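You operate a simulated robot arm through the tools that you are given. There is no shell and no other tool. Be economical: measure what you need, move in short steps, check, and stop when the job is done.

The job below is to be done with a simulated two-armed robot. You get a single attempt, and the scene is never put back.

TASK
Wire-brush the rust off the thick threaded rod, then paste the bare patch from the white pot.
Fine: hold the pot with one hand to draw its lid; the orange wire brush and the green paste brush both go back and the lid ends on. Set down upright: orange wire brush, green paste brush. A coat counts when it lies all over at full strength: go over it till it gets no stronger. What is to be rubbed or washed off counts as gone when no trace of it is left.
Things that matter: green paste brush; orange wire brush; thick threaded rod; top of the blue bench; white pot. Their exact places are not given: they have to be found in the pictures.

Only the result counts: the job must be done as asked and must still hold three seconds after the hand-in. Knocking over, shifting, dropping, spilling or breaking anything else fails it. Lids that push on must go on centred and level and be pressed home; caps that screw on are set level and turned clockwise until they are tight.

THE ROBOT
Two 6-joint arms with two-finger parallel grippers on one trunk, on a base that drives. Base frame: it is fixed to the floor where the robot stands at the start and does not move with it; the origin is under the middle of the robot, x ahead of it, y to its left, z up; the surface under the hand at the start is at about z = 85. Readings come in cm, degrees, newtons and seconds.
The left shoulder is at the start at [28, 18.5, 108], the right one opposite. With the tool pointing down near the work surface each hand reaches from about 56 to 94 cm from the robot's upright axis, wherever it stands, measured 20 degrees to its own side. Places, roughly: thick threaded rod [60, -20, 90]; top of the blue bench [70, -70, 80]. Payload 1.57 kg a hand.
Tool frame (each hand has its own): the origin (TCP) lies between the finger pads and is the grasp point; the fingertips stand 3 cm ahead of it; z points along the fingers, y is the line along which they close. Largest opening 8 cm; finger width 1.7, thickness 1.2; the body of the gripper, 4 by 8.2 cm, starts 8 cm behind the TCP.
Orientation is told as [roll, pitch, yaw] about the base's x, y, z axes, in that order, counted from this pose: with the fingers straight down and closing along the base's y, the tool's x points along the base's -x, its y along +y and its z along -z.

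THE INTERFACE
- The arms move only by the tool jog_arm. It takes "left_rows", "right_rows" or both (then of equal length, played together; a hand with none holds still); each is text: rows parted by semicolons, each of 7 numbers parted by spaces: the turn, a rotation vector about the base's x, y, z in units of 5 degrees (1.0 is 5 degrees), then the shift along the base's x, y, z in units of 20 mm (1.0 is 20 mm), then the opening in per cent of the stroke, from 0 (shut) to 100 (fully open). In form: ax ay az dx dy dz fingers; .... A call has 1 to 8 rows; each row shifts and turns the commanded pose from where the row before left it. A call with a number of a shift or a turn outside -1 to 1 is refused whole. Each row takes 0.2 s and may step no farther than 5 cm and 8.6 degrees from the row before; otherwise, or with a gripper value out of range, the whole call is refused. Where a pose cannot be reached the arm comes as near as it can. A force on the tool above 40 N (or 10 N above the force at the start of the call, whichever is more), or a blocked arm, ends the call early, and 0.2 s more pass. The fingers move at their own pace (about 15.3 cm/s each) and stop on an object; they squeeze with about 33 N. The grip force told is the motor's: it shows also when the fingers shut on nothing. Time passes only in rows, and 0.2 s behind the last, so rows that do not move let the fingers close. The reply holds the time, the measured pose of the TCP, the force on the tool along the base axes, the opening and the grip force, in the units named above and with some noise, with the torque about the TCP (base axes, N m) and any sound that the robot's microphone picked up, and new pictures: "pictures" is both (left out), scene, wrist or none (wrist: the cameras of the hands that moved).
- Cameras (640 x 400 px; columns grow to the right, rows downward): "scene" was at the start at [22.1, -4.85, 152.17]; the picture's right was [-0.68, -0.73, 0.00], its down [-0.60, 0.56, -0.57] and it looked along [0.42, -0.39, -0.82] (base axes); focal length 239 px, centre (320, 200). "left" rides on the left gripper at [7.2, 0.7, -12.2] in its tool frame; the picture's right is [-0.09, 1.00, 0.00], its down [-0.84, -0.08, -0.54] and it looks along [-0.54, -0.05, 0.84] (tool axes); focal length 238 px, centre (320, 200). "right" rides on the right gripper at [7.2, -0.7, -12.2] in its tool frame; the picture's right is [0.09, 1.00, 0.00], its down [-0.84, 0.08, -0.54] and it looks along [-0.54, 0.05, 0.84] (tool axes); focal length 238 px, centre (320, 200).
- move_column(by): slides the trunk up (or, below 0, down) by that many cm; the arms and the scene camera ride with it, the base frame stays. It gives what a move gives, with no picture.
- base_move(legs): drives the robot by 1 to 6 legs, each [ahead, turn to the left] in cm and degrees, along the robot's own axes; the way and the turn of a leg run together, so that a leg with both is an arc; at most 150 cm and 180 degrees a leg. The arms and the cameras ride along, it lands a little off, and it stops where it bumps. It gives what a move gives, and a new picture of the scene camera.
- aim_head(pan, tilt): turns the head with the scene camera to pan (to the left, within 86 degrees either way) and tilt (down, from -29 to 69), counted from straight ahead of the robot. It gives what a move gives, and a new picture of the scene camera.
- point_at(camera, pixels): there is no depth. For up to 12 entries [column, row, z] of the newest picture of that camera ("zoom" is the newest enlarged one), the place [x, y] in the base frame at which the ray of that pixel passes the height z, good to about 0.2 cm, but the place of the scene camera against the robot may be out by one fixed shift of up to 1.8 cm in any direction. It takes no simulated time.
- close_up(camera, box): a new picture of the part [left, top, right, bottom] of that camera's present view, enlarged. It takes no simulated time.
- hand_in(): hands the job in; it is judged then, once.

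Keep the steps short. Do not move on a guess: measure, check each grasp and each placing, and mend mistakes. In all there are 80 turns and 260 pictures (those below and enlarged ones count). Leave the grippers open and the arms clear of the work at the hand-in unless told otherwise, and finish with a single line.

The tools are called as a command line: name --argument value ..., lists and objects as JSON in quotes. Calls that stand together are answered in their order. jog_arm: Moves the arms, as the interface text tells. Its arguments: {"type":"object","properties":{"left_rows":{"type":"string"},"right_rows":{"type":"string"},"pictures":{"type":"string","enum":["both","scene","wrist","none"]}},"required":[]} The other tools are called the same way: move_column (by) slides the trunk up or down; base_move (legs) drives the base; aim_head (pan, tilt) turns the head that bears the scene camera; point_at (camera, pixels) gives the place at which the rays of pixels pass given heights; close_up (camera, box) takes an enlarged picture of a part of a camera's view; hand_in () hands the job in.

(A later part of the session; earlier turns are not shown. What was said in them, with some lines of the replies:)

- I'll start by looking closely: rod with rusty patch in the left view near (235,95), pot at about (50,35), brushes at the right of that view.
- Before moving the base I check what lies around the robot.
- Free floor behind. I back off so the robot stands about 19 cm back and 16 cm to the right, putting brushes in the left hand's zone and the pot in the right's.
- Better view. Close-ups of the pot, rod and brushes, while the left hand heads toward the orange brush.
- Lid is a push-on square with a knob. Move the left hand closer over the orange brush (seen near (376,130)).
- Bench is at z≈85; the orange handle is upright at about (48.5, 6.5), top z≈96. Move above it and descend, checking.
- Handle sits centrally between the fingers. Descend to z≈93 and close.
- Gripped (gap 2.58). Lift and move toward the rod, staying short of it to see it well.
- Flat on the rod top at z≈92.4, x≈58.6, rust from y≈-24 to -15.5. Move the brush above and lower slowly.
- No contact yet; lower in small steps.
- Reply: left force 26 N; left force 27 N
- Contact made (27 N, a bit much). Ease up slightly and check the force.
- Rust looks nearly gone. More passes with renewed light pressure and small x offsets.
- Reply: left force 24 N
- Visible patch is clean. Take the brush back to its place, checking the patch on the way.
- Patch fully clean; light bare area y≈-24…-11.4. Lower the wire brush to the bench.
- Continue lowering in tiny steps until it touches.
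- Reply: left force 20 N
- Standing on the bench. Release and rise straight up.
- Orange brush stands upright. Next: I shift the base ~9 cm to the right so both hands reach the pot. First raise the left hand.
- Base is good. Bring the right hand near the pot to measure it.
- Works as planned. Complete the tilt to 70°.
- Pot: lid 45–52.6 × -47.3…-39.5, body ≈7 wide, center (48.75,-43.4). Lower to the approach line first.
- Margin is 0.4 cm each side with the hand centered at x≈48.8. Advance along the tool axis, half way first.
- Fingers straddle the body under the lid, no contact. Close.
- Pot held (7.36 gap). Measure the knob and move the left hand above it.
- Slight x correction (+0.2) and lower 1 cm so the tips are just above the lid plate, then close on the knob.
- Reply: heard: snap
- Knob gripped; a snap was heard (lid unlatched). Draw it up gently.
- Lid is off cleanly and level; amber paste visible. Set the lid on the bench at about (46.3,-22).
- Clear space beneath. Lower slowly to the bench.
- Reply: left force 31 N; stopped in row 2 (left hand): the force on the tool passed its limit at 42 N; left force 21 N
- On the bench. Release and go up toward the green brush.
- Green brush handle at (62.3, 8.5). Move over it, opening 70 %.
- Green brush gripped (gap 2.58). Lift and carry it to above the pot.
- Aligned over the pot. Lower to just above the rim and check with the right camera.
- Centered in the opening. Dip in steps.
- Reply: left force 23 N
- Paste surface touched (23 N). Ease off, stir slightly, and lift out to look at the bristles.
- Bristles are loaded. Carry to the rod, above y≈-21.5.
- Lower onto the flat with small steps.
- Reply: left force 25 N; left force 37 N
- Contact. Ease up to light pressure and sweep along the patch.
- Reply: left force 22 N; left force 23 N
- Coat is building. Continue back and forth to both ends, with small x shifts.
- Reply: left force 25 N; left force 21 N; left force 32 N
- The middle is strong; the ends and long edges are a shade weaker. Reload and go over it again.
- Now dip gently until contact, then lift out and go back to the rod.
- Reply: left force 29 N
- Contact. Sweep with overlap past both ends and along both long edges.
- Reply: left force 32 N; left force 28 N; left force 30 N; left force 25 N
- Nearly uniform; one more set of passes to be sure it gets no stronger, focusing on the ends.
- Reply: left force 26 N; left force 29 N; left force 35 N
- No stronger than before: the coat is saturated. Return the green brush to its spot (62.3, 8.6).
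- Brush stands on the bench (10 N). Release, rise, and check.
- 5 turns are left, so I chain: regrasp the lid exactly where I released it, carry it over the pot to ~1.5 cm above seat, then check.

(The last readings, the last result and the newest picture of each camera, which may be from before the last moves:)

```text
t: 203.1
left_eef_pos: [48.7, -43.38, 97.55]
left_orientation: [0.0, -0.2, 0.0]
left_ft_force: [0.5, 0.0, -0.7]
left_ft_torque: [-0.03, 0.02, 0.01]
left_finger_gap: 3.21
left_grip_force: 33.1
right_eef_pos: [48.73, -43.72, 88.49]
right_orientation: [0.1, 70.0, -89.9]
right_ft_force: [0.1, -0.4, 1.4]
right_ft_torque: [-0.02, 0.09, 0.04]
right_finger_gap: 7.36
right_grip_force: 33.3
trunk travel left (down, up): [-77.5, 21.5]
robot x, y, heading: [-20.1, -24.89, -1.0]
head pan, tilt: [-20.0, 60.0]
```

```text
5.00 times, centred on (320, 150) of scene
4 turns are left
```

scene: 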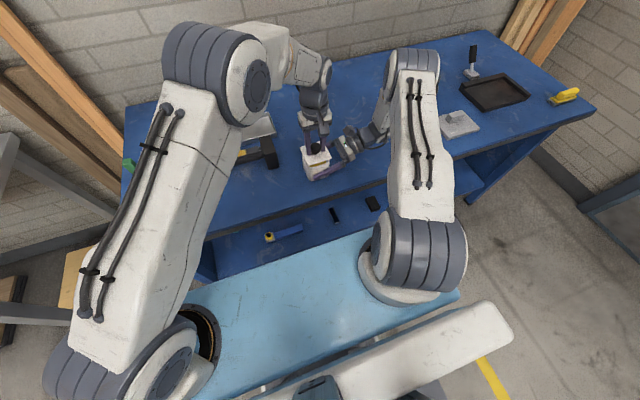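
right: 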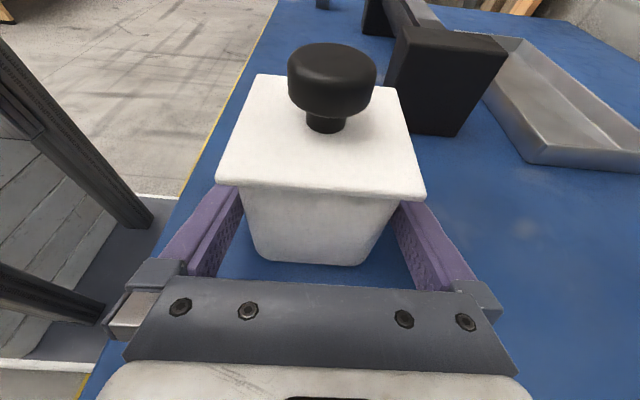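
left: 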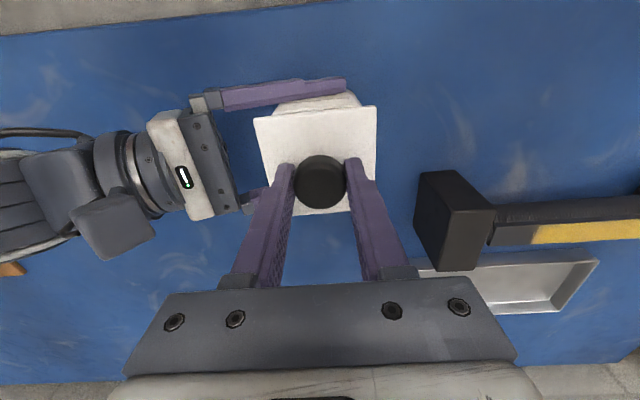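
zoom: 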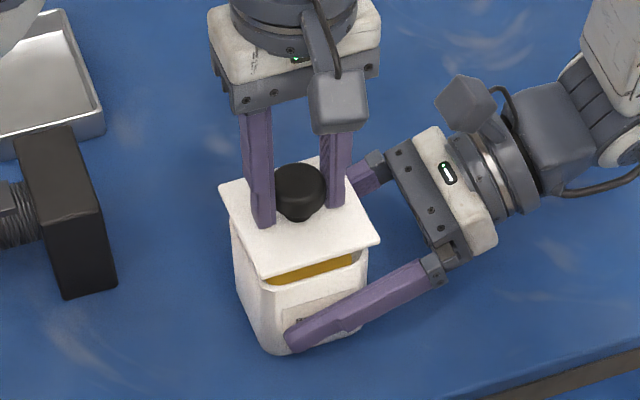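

Level and centered. Lower and press with the grip (self-limited at 40 N), then release, close the fingers above and press on the knob top as well.

jog_arm --left_rows "0 0 0 0 0 -0.3 0;0 0 0 0 0 -0.2 0;0 0 0 0 0 -0.1 0;0 0 0 0 0 -0.1 0;0 0 0 0 0 -0.07 0;0 0 0 0 0 0 0" --pictures "none"

jog_arm --left_rows "0 0 0 0 0 -0.08 0;0 0 0 0 0 -0.08 0;0 0 0 0 0 -0.08 0;0 0 0 0 0 -0.08 0;0 0 0 0 0 0 0" --pictures "none"

close_up --camera "right" --box '[180, 0, 460, 275]'

jog_arm --left_rows "0 0 0 0 0 0.1 0;0 0 0 0 0 0 40;0 0 0 0 0 0 60;0 0 0 0 0 0 60;0 0 0 0 0 1 60;0 0 0 0 0 1 60;0 0 0 0 0 0.7 60;0 0 0 0 0 0 0" --pictures "none"

close_up --camera "right" --box '[180, 0, 460, 275]'

jog_arm --left_rows "0 0 0 0 0 0 0;0 0 0 0 0 -0.5 0;0 0 0 0 0 -0.3 0;0 0 0 0 0 -0.1 0;0 0 0 0 0 -0.1 0;0 0 0 0 0 -0.1 0;0 0 0 0 0 -0.1 0;0 0 0 0 0 -0.1 0" --pictures "none"

jog_arm --left_rows "0 0 0 0 0 -0.08 0;0 0 0 0 0 -0.08 0;0 0 0 0 0 -0.08 0;0 0 0 0 0 -0.08 0;0 0 0 0 0 -0.08 0;0 0 0 0 0 0 0" --pictures "none"

close_up --camera "right" --box '[180, 0, 460, 275]'

```text
t: 204.5
left_eef_pos: [48.83, -43.43, 96.06]
left_orientation: [0.0, -0.1, 0.1]
left_ft_force: [-12.1, 4.7, 13.4]
left_ft_torque: [0.12, 0.0, -0.04]
left_finger_gap: 3.22
left_grip_force: 33.2
right_eef_pos: [48.79, -43.84, 88.54]
right_orientation: [0.1, 69.9, -90.0]
right_ft_force: [10.0, -3.5, -2.2]
right_ft_torque: [0.75, 0.84, 0.05]
right_finger_gap: 7.38
right_grip_force: 32.6
trunk travel left (down, up): [-77.5, 21.5]
robot x, y, heading: [-20.18, -24.74, -0.9]
head pan, tilt: [-20.0, 60.0]
heard: snap
```

```text
t: 205.1
left_eef_pos: [48.8, -43.52, 96.03]
left_orientation: [0.0, -0.2, 0.1]
left_ft_force: [-2.5, 2.5, 6.6]
left_ft_torque: [0.06, 0.05, 0.05]
left_finger_gap: 3.23
left_grip_force: 33.3
right_eef_pos: [48.73, -43.78, 88.37]
right_orientation: [0.5, 69.6, -89.7]
right_ft_force: [-1.6, -0.6, 5.0]
right_ft_torque: [-0.4, 0.14, -0.07]
right_finger_gap: 7.38
right_grip_force: 33.6
trunk travel left (down, up): [-77.5, 21.5]
robot x, y, heading: [-19.27, -24.85, -0.7]
head pan, tilt: [-20.0, 60.0]
stopped in row 3 (left hand): the force on the tool passed its limit at 42 N (the readings are from after the stop); the commanded pose is now the measured one
```

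```text
1.45 times, centred on (320, 138) of right
```

zoom: 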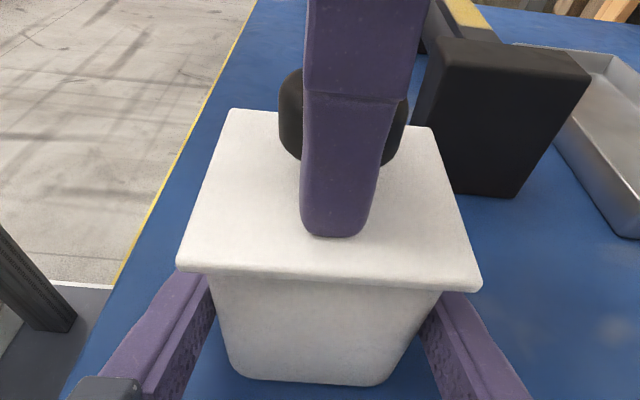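

```text
t: 206.9
left_eef_pos: [48.62, -43.3, 101.66]
left_orientation: [-0.2, -0.3, 0.2]
left_ft_force: [-0.1, -0.1, -0.2]
left_ft_torque: [0.02, 0.01, 0.0]
left_finger_gap: 0.0
left_grip_force: 21.0
right_eef_pos: [48.83, -43.8, 88.47]
right_orientation: [0.5, 69.8, -89.7]
right_ft_force: [-2.3, 0.0, 16.6]
right_ft_torque: [-0.3, 0.26, -0.02]
right_finger_gap: 7.4
right_grip_force: 33.5
trunk travel left (down, up): [-77.5, 21.5]
robot x, y, heading: [-19.98, -24.86, -1.0]
head pan, tilt: [-20.0, 60.0]
```

```text
1.45 times, centred on (320, 138) of right
```

zoom: 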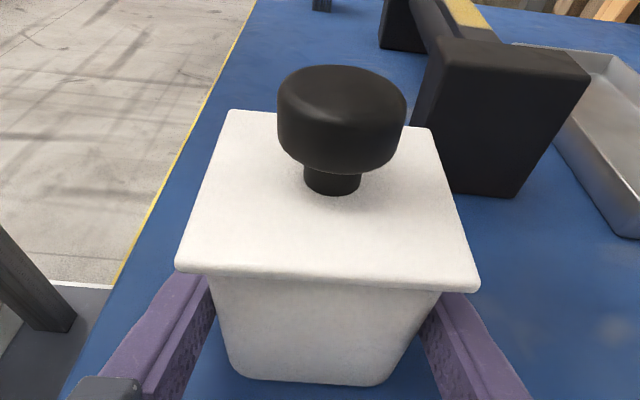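

```text
t: 208.7
left_eef_pos: [48.88, -43.51, 99.02]
left_orientation: [-0.1, -0.3, 0.2]
left_ft_force: [-0.3, -0.3, 0.5]
left_ft_torque: [0.02, 0.01, -0.02]
left_finger_gap: 0.0
left_grip_force: 20.9
right_eef_pos: [48.8, -43.67, 88.53]
right_orientation: [0.6, 69.8, -89.7]
right_ft_force: [0.0, 1.0, 17.3]
right_ft_torque: [-0.37, 0.21, -0.03]
right_finger_gap: 7.4
right_grip_force: 33.2
trunk travel left (down, up): [-77.5, 21.5]
robot x, y, heading: [-19.64, -24.74, -0.7]
head pan, tilt: [-20.0, 60.0]
```

```text
t: 209.8
left_eef_pos: [48.75, -43.45, 98.69]
left_orientation: [-0.2, -0.5, 0.1]
left_ft_force: [-2.8, 2.8, 9.5]
left_ft_torque: [0.08, 0.15, -0.04]
left_finger_gap: 0.0
left_grip_force: 21.2
right_eef_pos: [48.87, -43.87, 88.49]
right_orientation: [0.5, 69.7, -89.7]
right_ft_force: [-2.0, -1.1, 10.4]
right_ft_torque: [-0.6, 0.37, 0.05]
right_finger_gap: 7.38
right_grip_force: 33.2
trunk travel left (down, up): [-77.5, 21.5]
robot x, y, heading: [-19.51, -24.31, -0.7]
head pan, tilt: [-20.0, 60.0]
stopped in row 5 (left hand): the force on the tool passed its limit at 44 N (the readings are from after the stop); the commanded pose is now the measured one
```

```text
1.45 times, centred on (320, 138) of right
3 turns are left
```

zoom: 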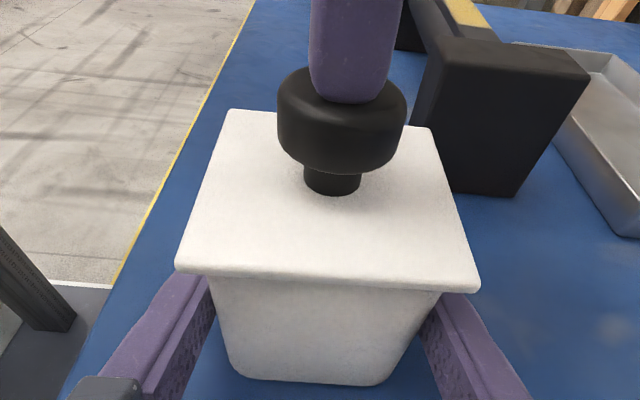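

The lid snapped home, level. Now raise the left hand clear, open the right hand, and withdraw it along its axis; then inspect.

jog_arm --left_rows "0 0 0 0 0 0.5 0;0 0 0 0 0 1 0;0 0 0 0 0 1 0;0 0 0 0 0 1 0;0 0 0 0 0 1 50;0 0 0 0 0.5 1 100;0 0 0 -0.5 1 1 100;0 0 0 -0.5 1 1 100" --pictures "none"

jog_arm --right_rows "0 0 0 0 0 0.03 100;0 0 0 0 0 0 100;0 0 0 0 0 0 100;0 0 0 0 -0.15 0.05 100;0 0 0 0 -0.3 0.1 100;0 0 0 0 -0.5 0.18 100;0 0 0 0 -0.5 0.18 100;0 0 0 0 -0.5 0.18 100" --pictures "wrist"

jog_arm --right_rows "0 0 0 0 -0.6 0.22 100;0 0 0 0 -0.6 0.22 100;0 0 0 0 -0.6 0.22 100;0 0 0 0 -0.6 0.3 100;0 0 0 0 -0.5 1 100;0 0 0 0 -0.3 1 100;0 0 0 0 0 1 100;0 0 0 0 0 1 100" --pictures "wrist"

jog_arm --left_rows "0 0 0 -1 0 1 100;0 0 0 -1 0 1 100;0 0 0 -1 0 1 100;0 0 0 -1 0 0 100;0 0 0 0 0 0 100" --right_rows "0 0 0 0 0 1 100;0 0 0 0 0 1 100;0 0 0 0 0 1 100;0 0 0 0 0 1 100;0 0 0 0 0 0 100" --pictures "both"

close_up --camera "scene" --box '[110, 100, 350, 230]'

close_up --camera "scene" --box '[285, 130, 350, 190]'

```text
t: 211.6
left_eef_pos: [46.8, -38.47, 113.44]
left_orientation: [-0.3, -0.4, 0.2]
left_ft_force: [-0.3, -0.1, 0.2]
left_ft_torque: [-0.01, 0.03, 0.01]
left_finger_gap: 7.98
left_grip_force: 0.1
right_eef_pos: [48.93, -43.78, 88.58]
right_orientation: [0.5, 69.7, -89.9]
right_ft_force: [-2.0, 0.4, 21.6]
right_ft_torque: [-0.68, 0.11, -0.2]
right_finger_gap: 7.38
right_grip_force: 33.2
trunk travel left (down, up): [-77.5, 21.5]
robot x, y, heading: [-19.85, -24.49, -0.6]
head pan, tilt: [-20.0, 60.0]
```

```text
t: 213.4
left_eef_pos: [46.92, -38.4, 113.43]
left_orientation: [-0.3, -0.4, 0.2]
left_ft_force: [0.2, -0.7, 0.1]
left_ft_torque: [0.02, -0.03, 0.01]
left_finger_gap: 8.0
left_grip_force: 0.0
right_eef_pos: [48.84, -47.54, 89.88]
right_orientation: [0.2, 69.6, -89.9]
right_ft_force: [-0.2, 0.1, 0.5]
right_ft_torque: [0.02, 0.02, -0.03]
right_finger_gap: 8.0
right_grip_force: 0.1
trunk travel left (down, up): [-77.5, 21.5]
robot x, y, heading: [-19.86, -24.7, -0.6]
head pan, tilt: [-20.0, 60.0]
```

right: 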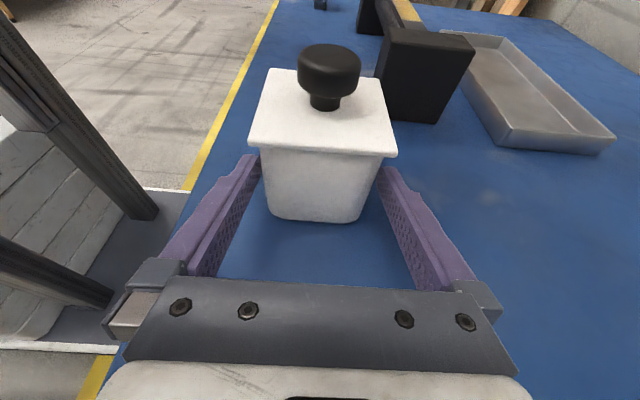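

```text
t: 215.2
left_eef_pos: [46.91, -38.37, 113.47]
left_orientation: [-0.1, -0.4, 0.2]
left_ft_force: [0.6, -0.3, -0.7]
left_ft_torque: [0.01, 0.0, 0.0]
left_finger_gap: 8.02
left_grip_force: 0.0
right_eef_pos: [48.77, -54.17, 99.64]
right_orientation: [0.3, 69.7, -90.0]
right_ft_force: [-0.4, 0.2, 0.3]
right_ft_torque: [0.04, 0.0, 0.02]
right_finger_gap: 8.03
right_grip_force: 0.0
trunk travel left (down, up): [-77.5, 21.5]
robot x, y, heading: [-19.48, -24.76, -0.6]
head pan, tilt: [-20.0, 60.0]
```

right: 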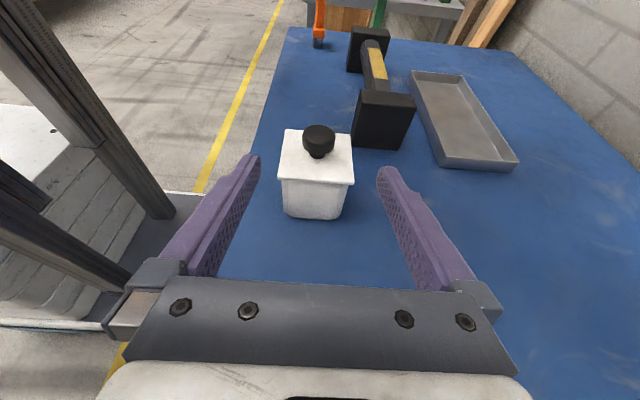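

```text
t: 216.4
left_eef_pos: [38.71, -38.35, 119.37]
left_orientation: [-0.2, -0.5, 0.0]
left_ft_force: [-0.1, 0.9, 0.5]
left_ft_torque: [-0.01, -0.01, -0.02]
left_finger_gap: 8.0
left_grip_force: 0.0
right_eef_pos: [48.85, -54.04, 107.63]
right_orientation: [0.4, 69.7, -89.9]
right_ft_force: [0.7, 0.1, 0.3]
right_ft_torque: [-0.06, -0.02, -0.02]
right_finger_gap: 8.01
right_grip_force: 0.0
trunk travel left (down, up): [-77.5, 21.5]
robot x, y, heading: [-19.89, -24.5, -0.8]
head pan, tilt: [-20.0, 60.0]
```

scene: 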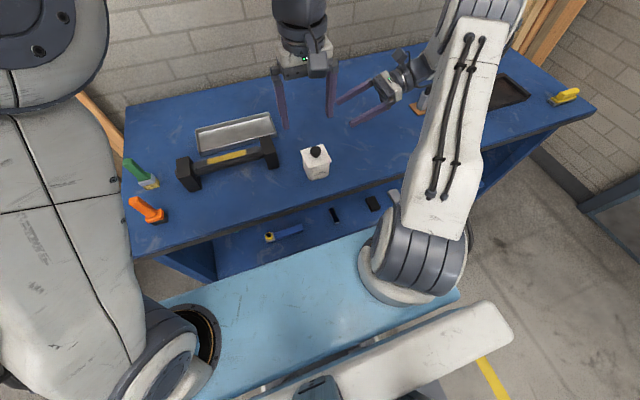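
right: 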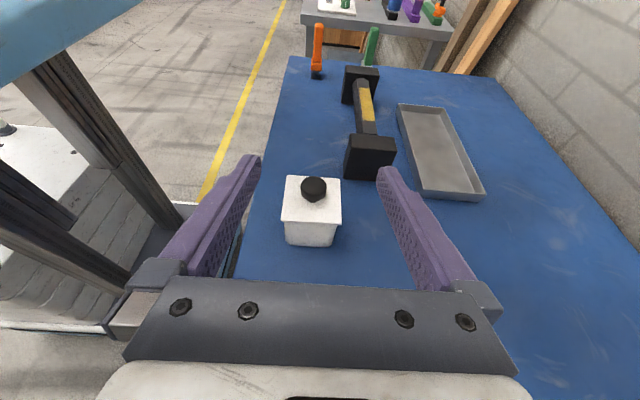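
left: 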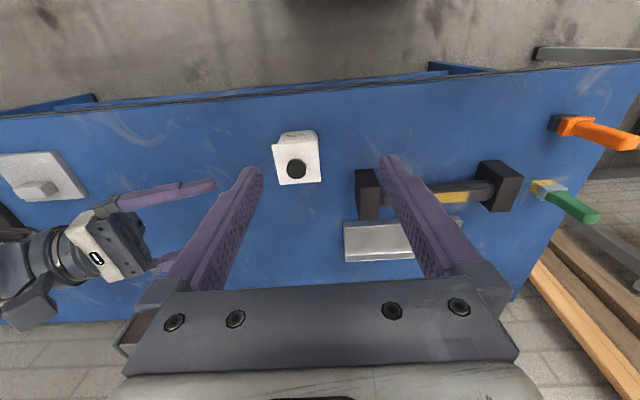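

```text
2.67 times, centred on (230, 165) of scene
```

zoom: 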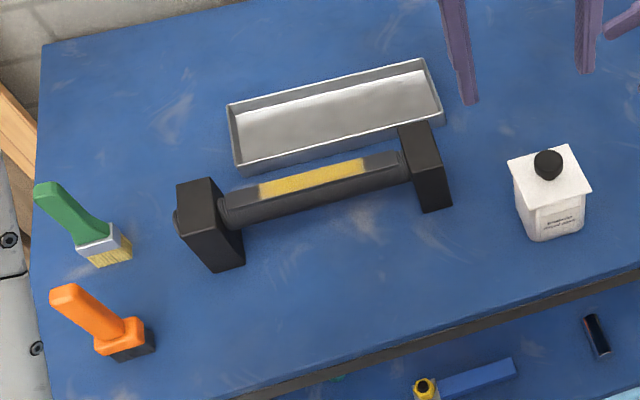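

```text
6.67 times, centred on (318, 160) of scene
2 turns are left
```

zoom: 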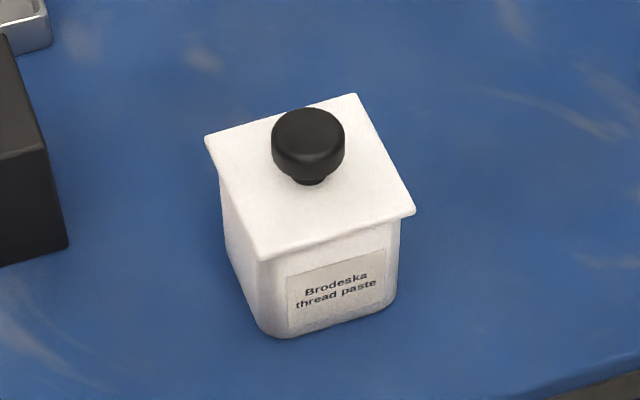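

Everything is in place: the patch is evenly coated, both brushes stand upright, the lid is level and pressed home, and both hands are open and clear. I hand the job in.

hand_in

```text
The job is handed in.
```

The rust is brushed off the threaded rod and the bare patch is evenly pasted; both brushes stand upright in their places, the pot's lid is pressed home, and the job is handed in.
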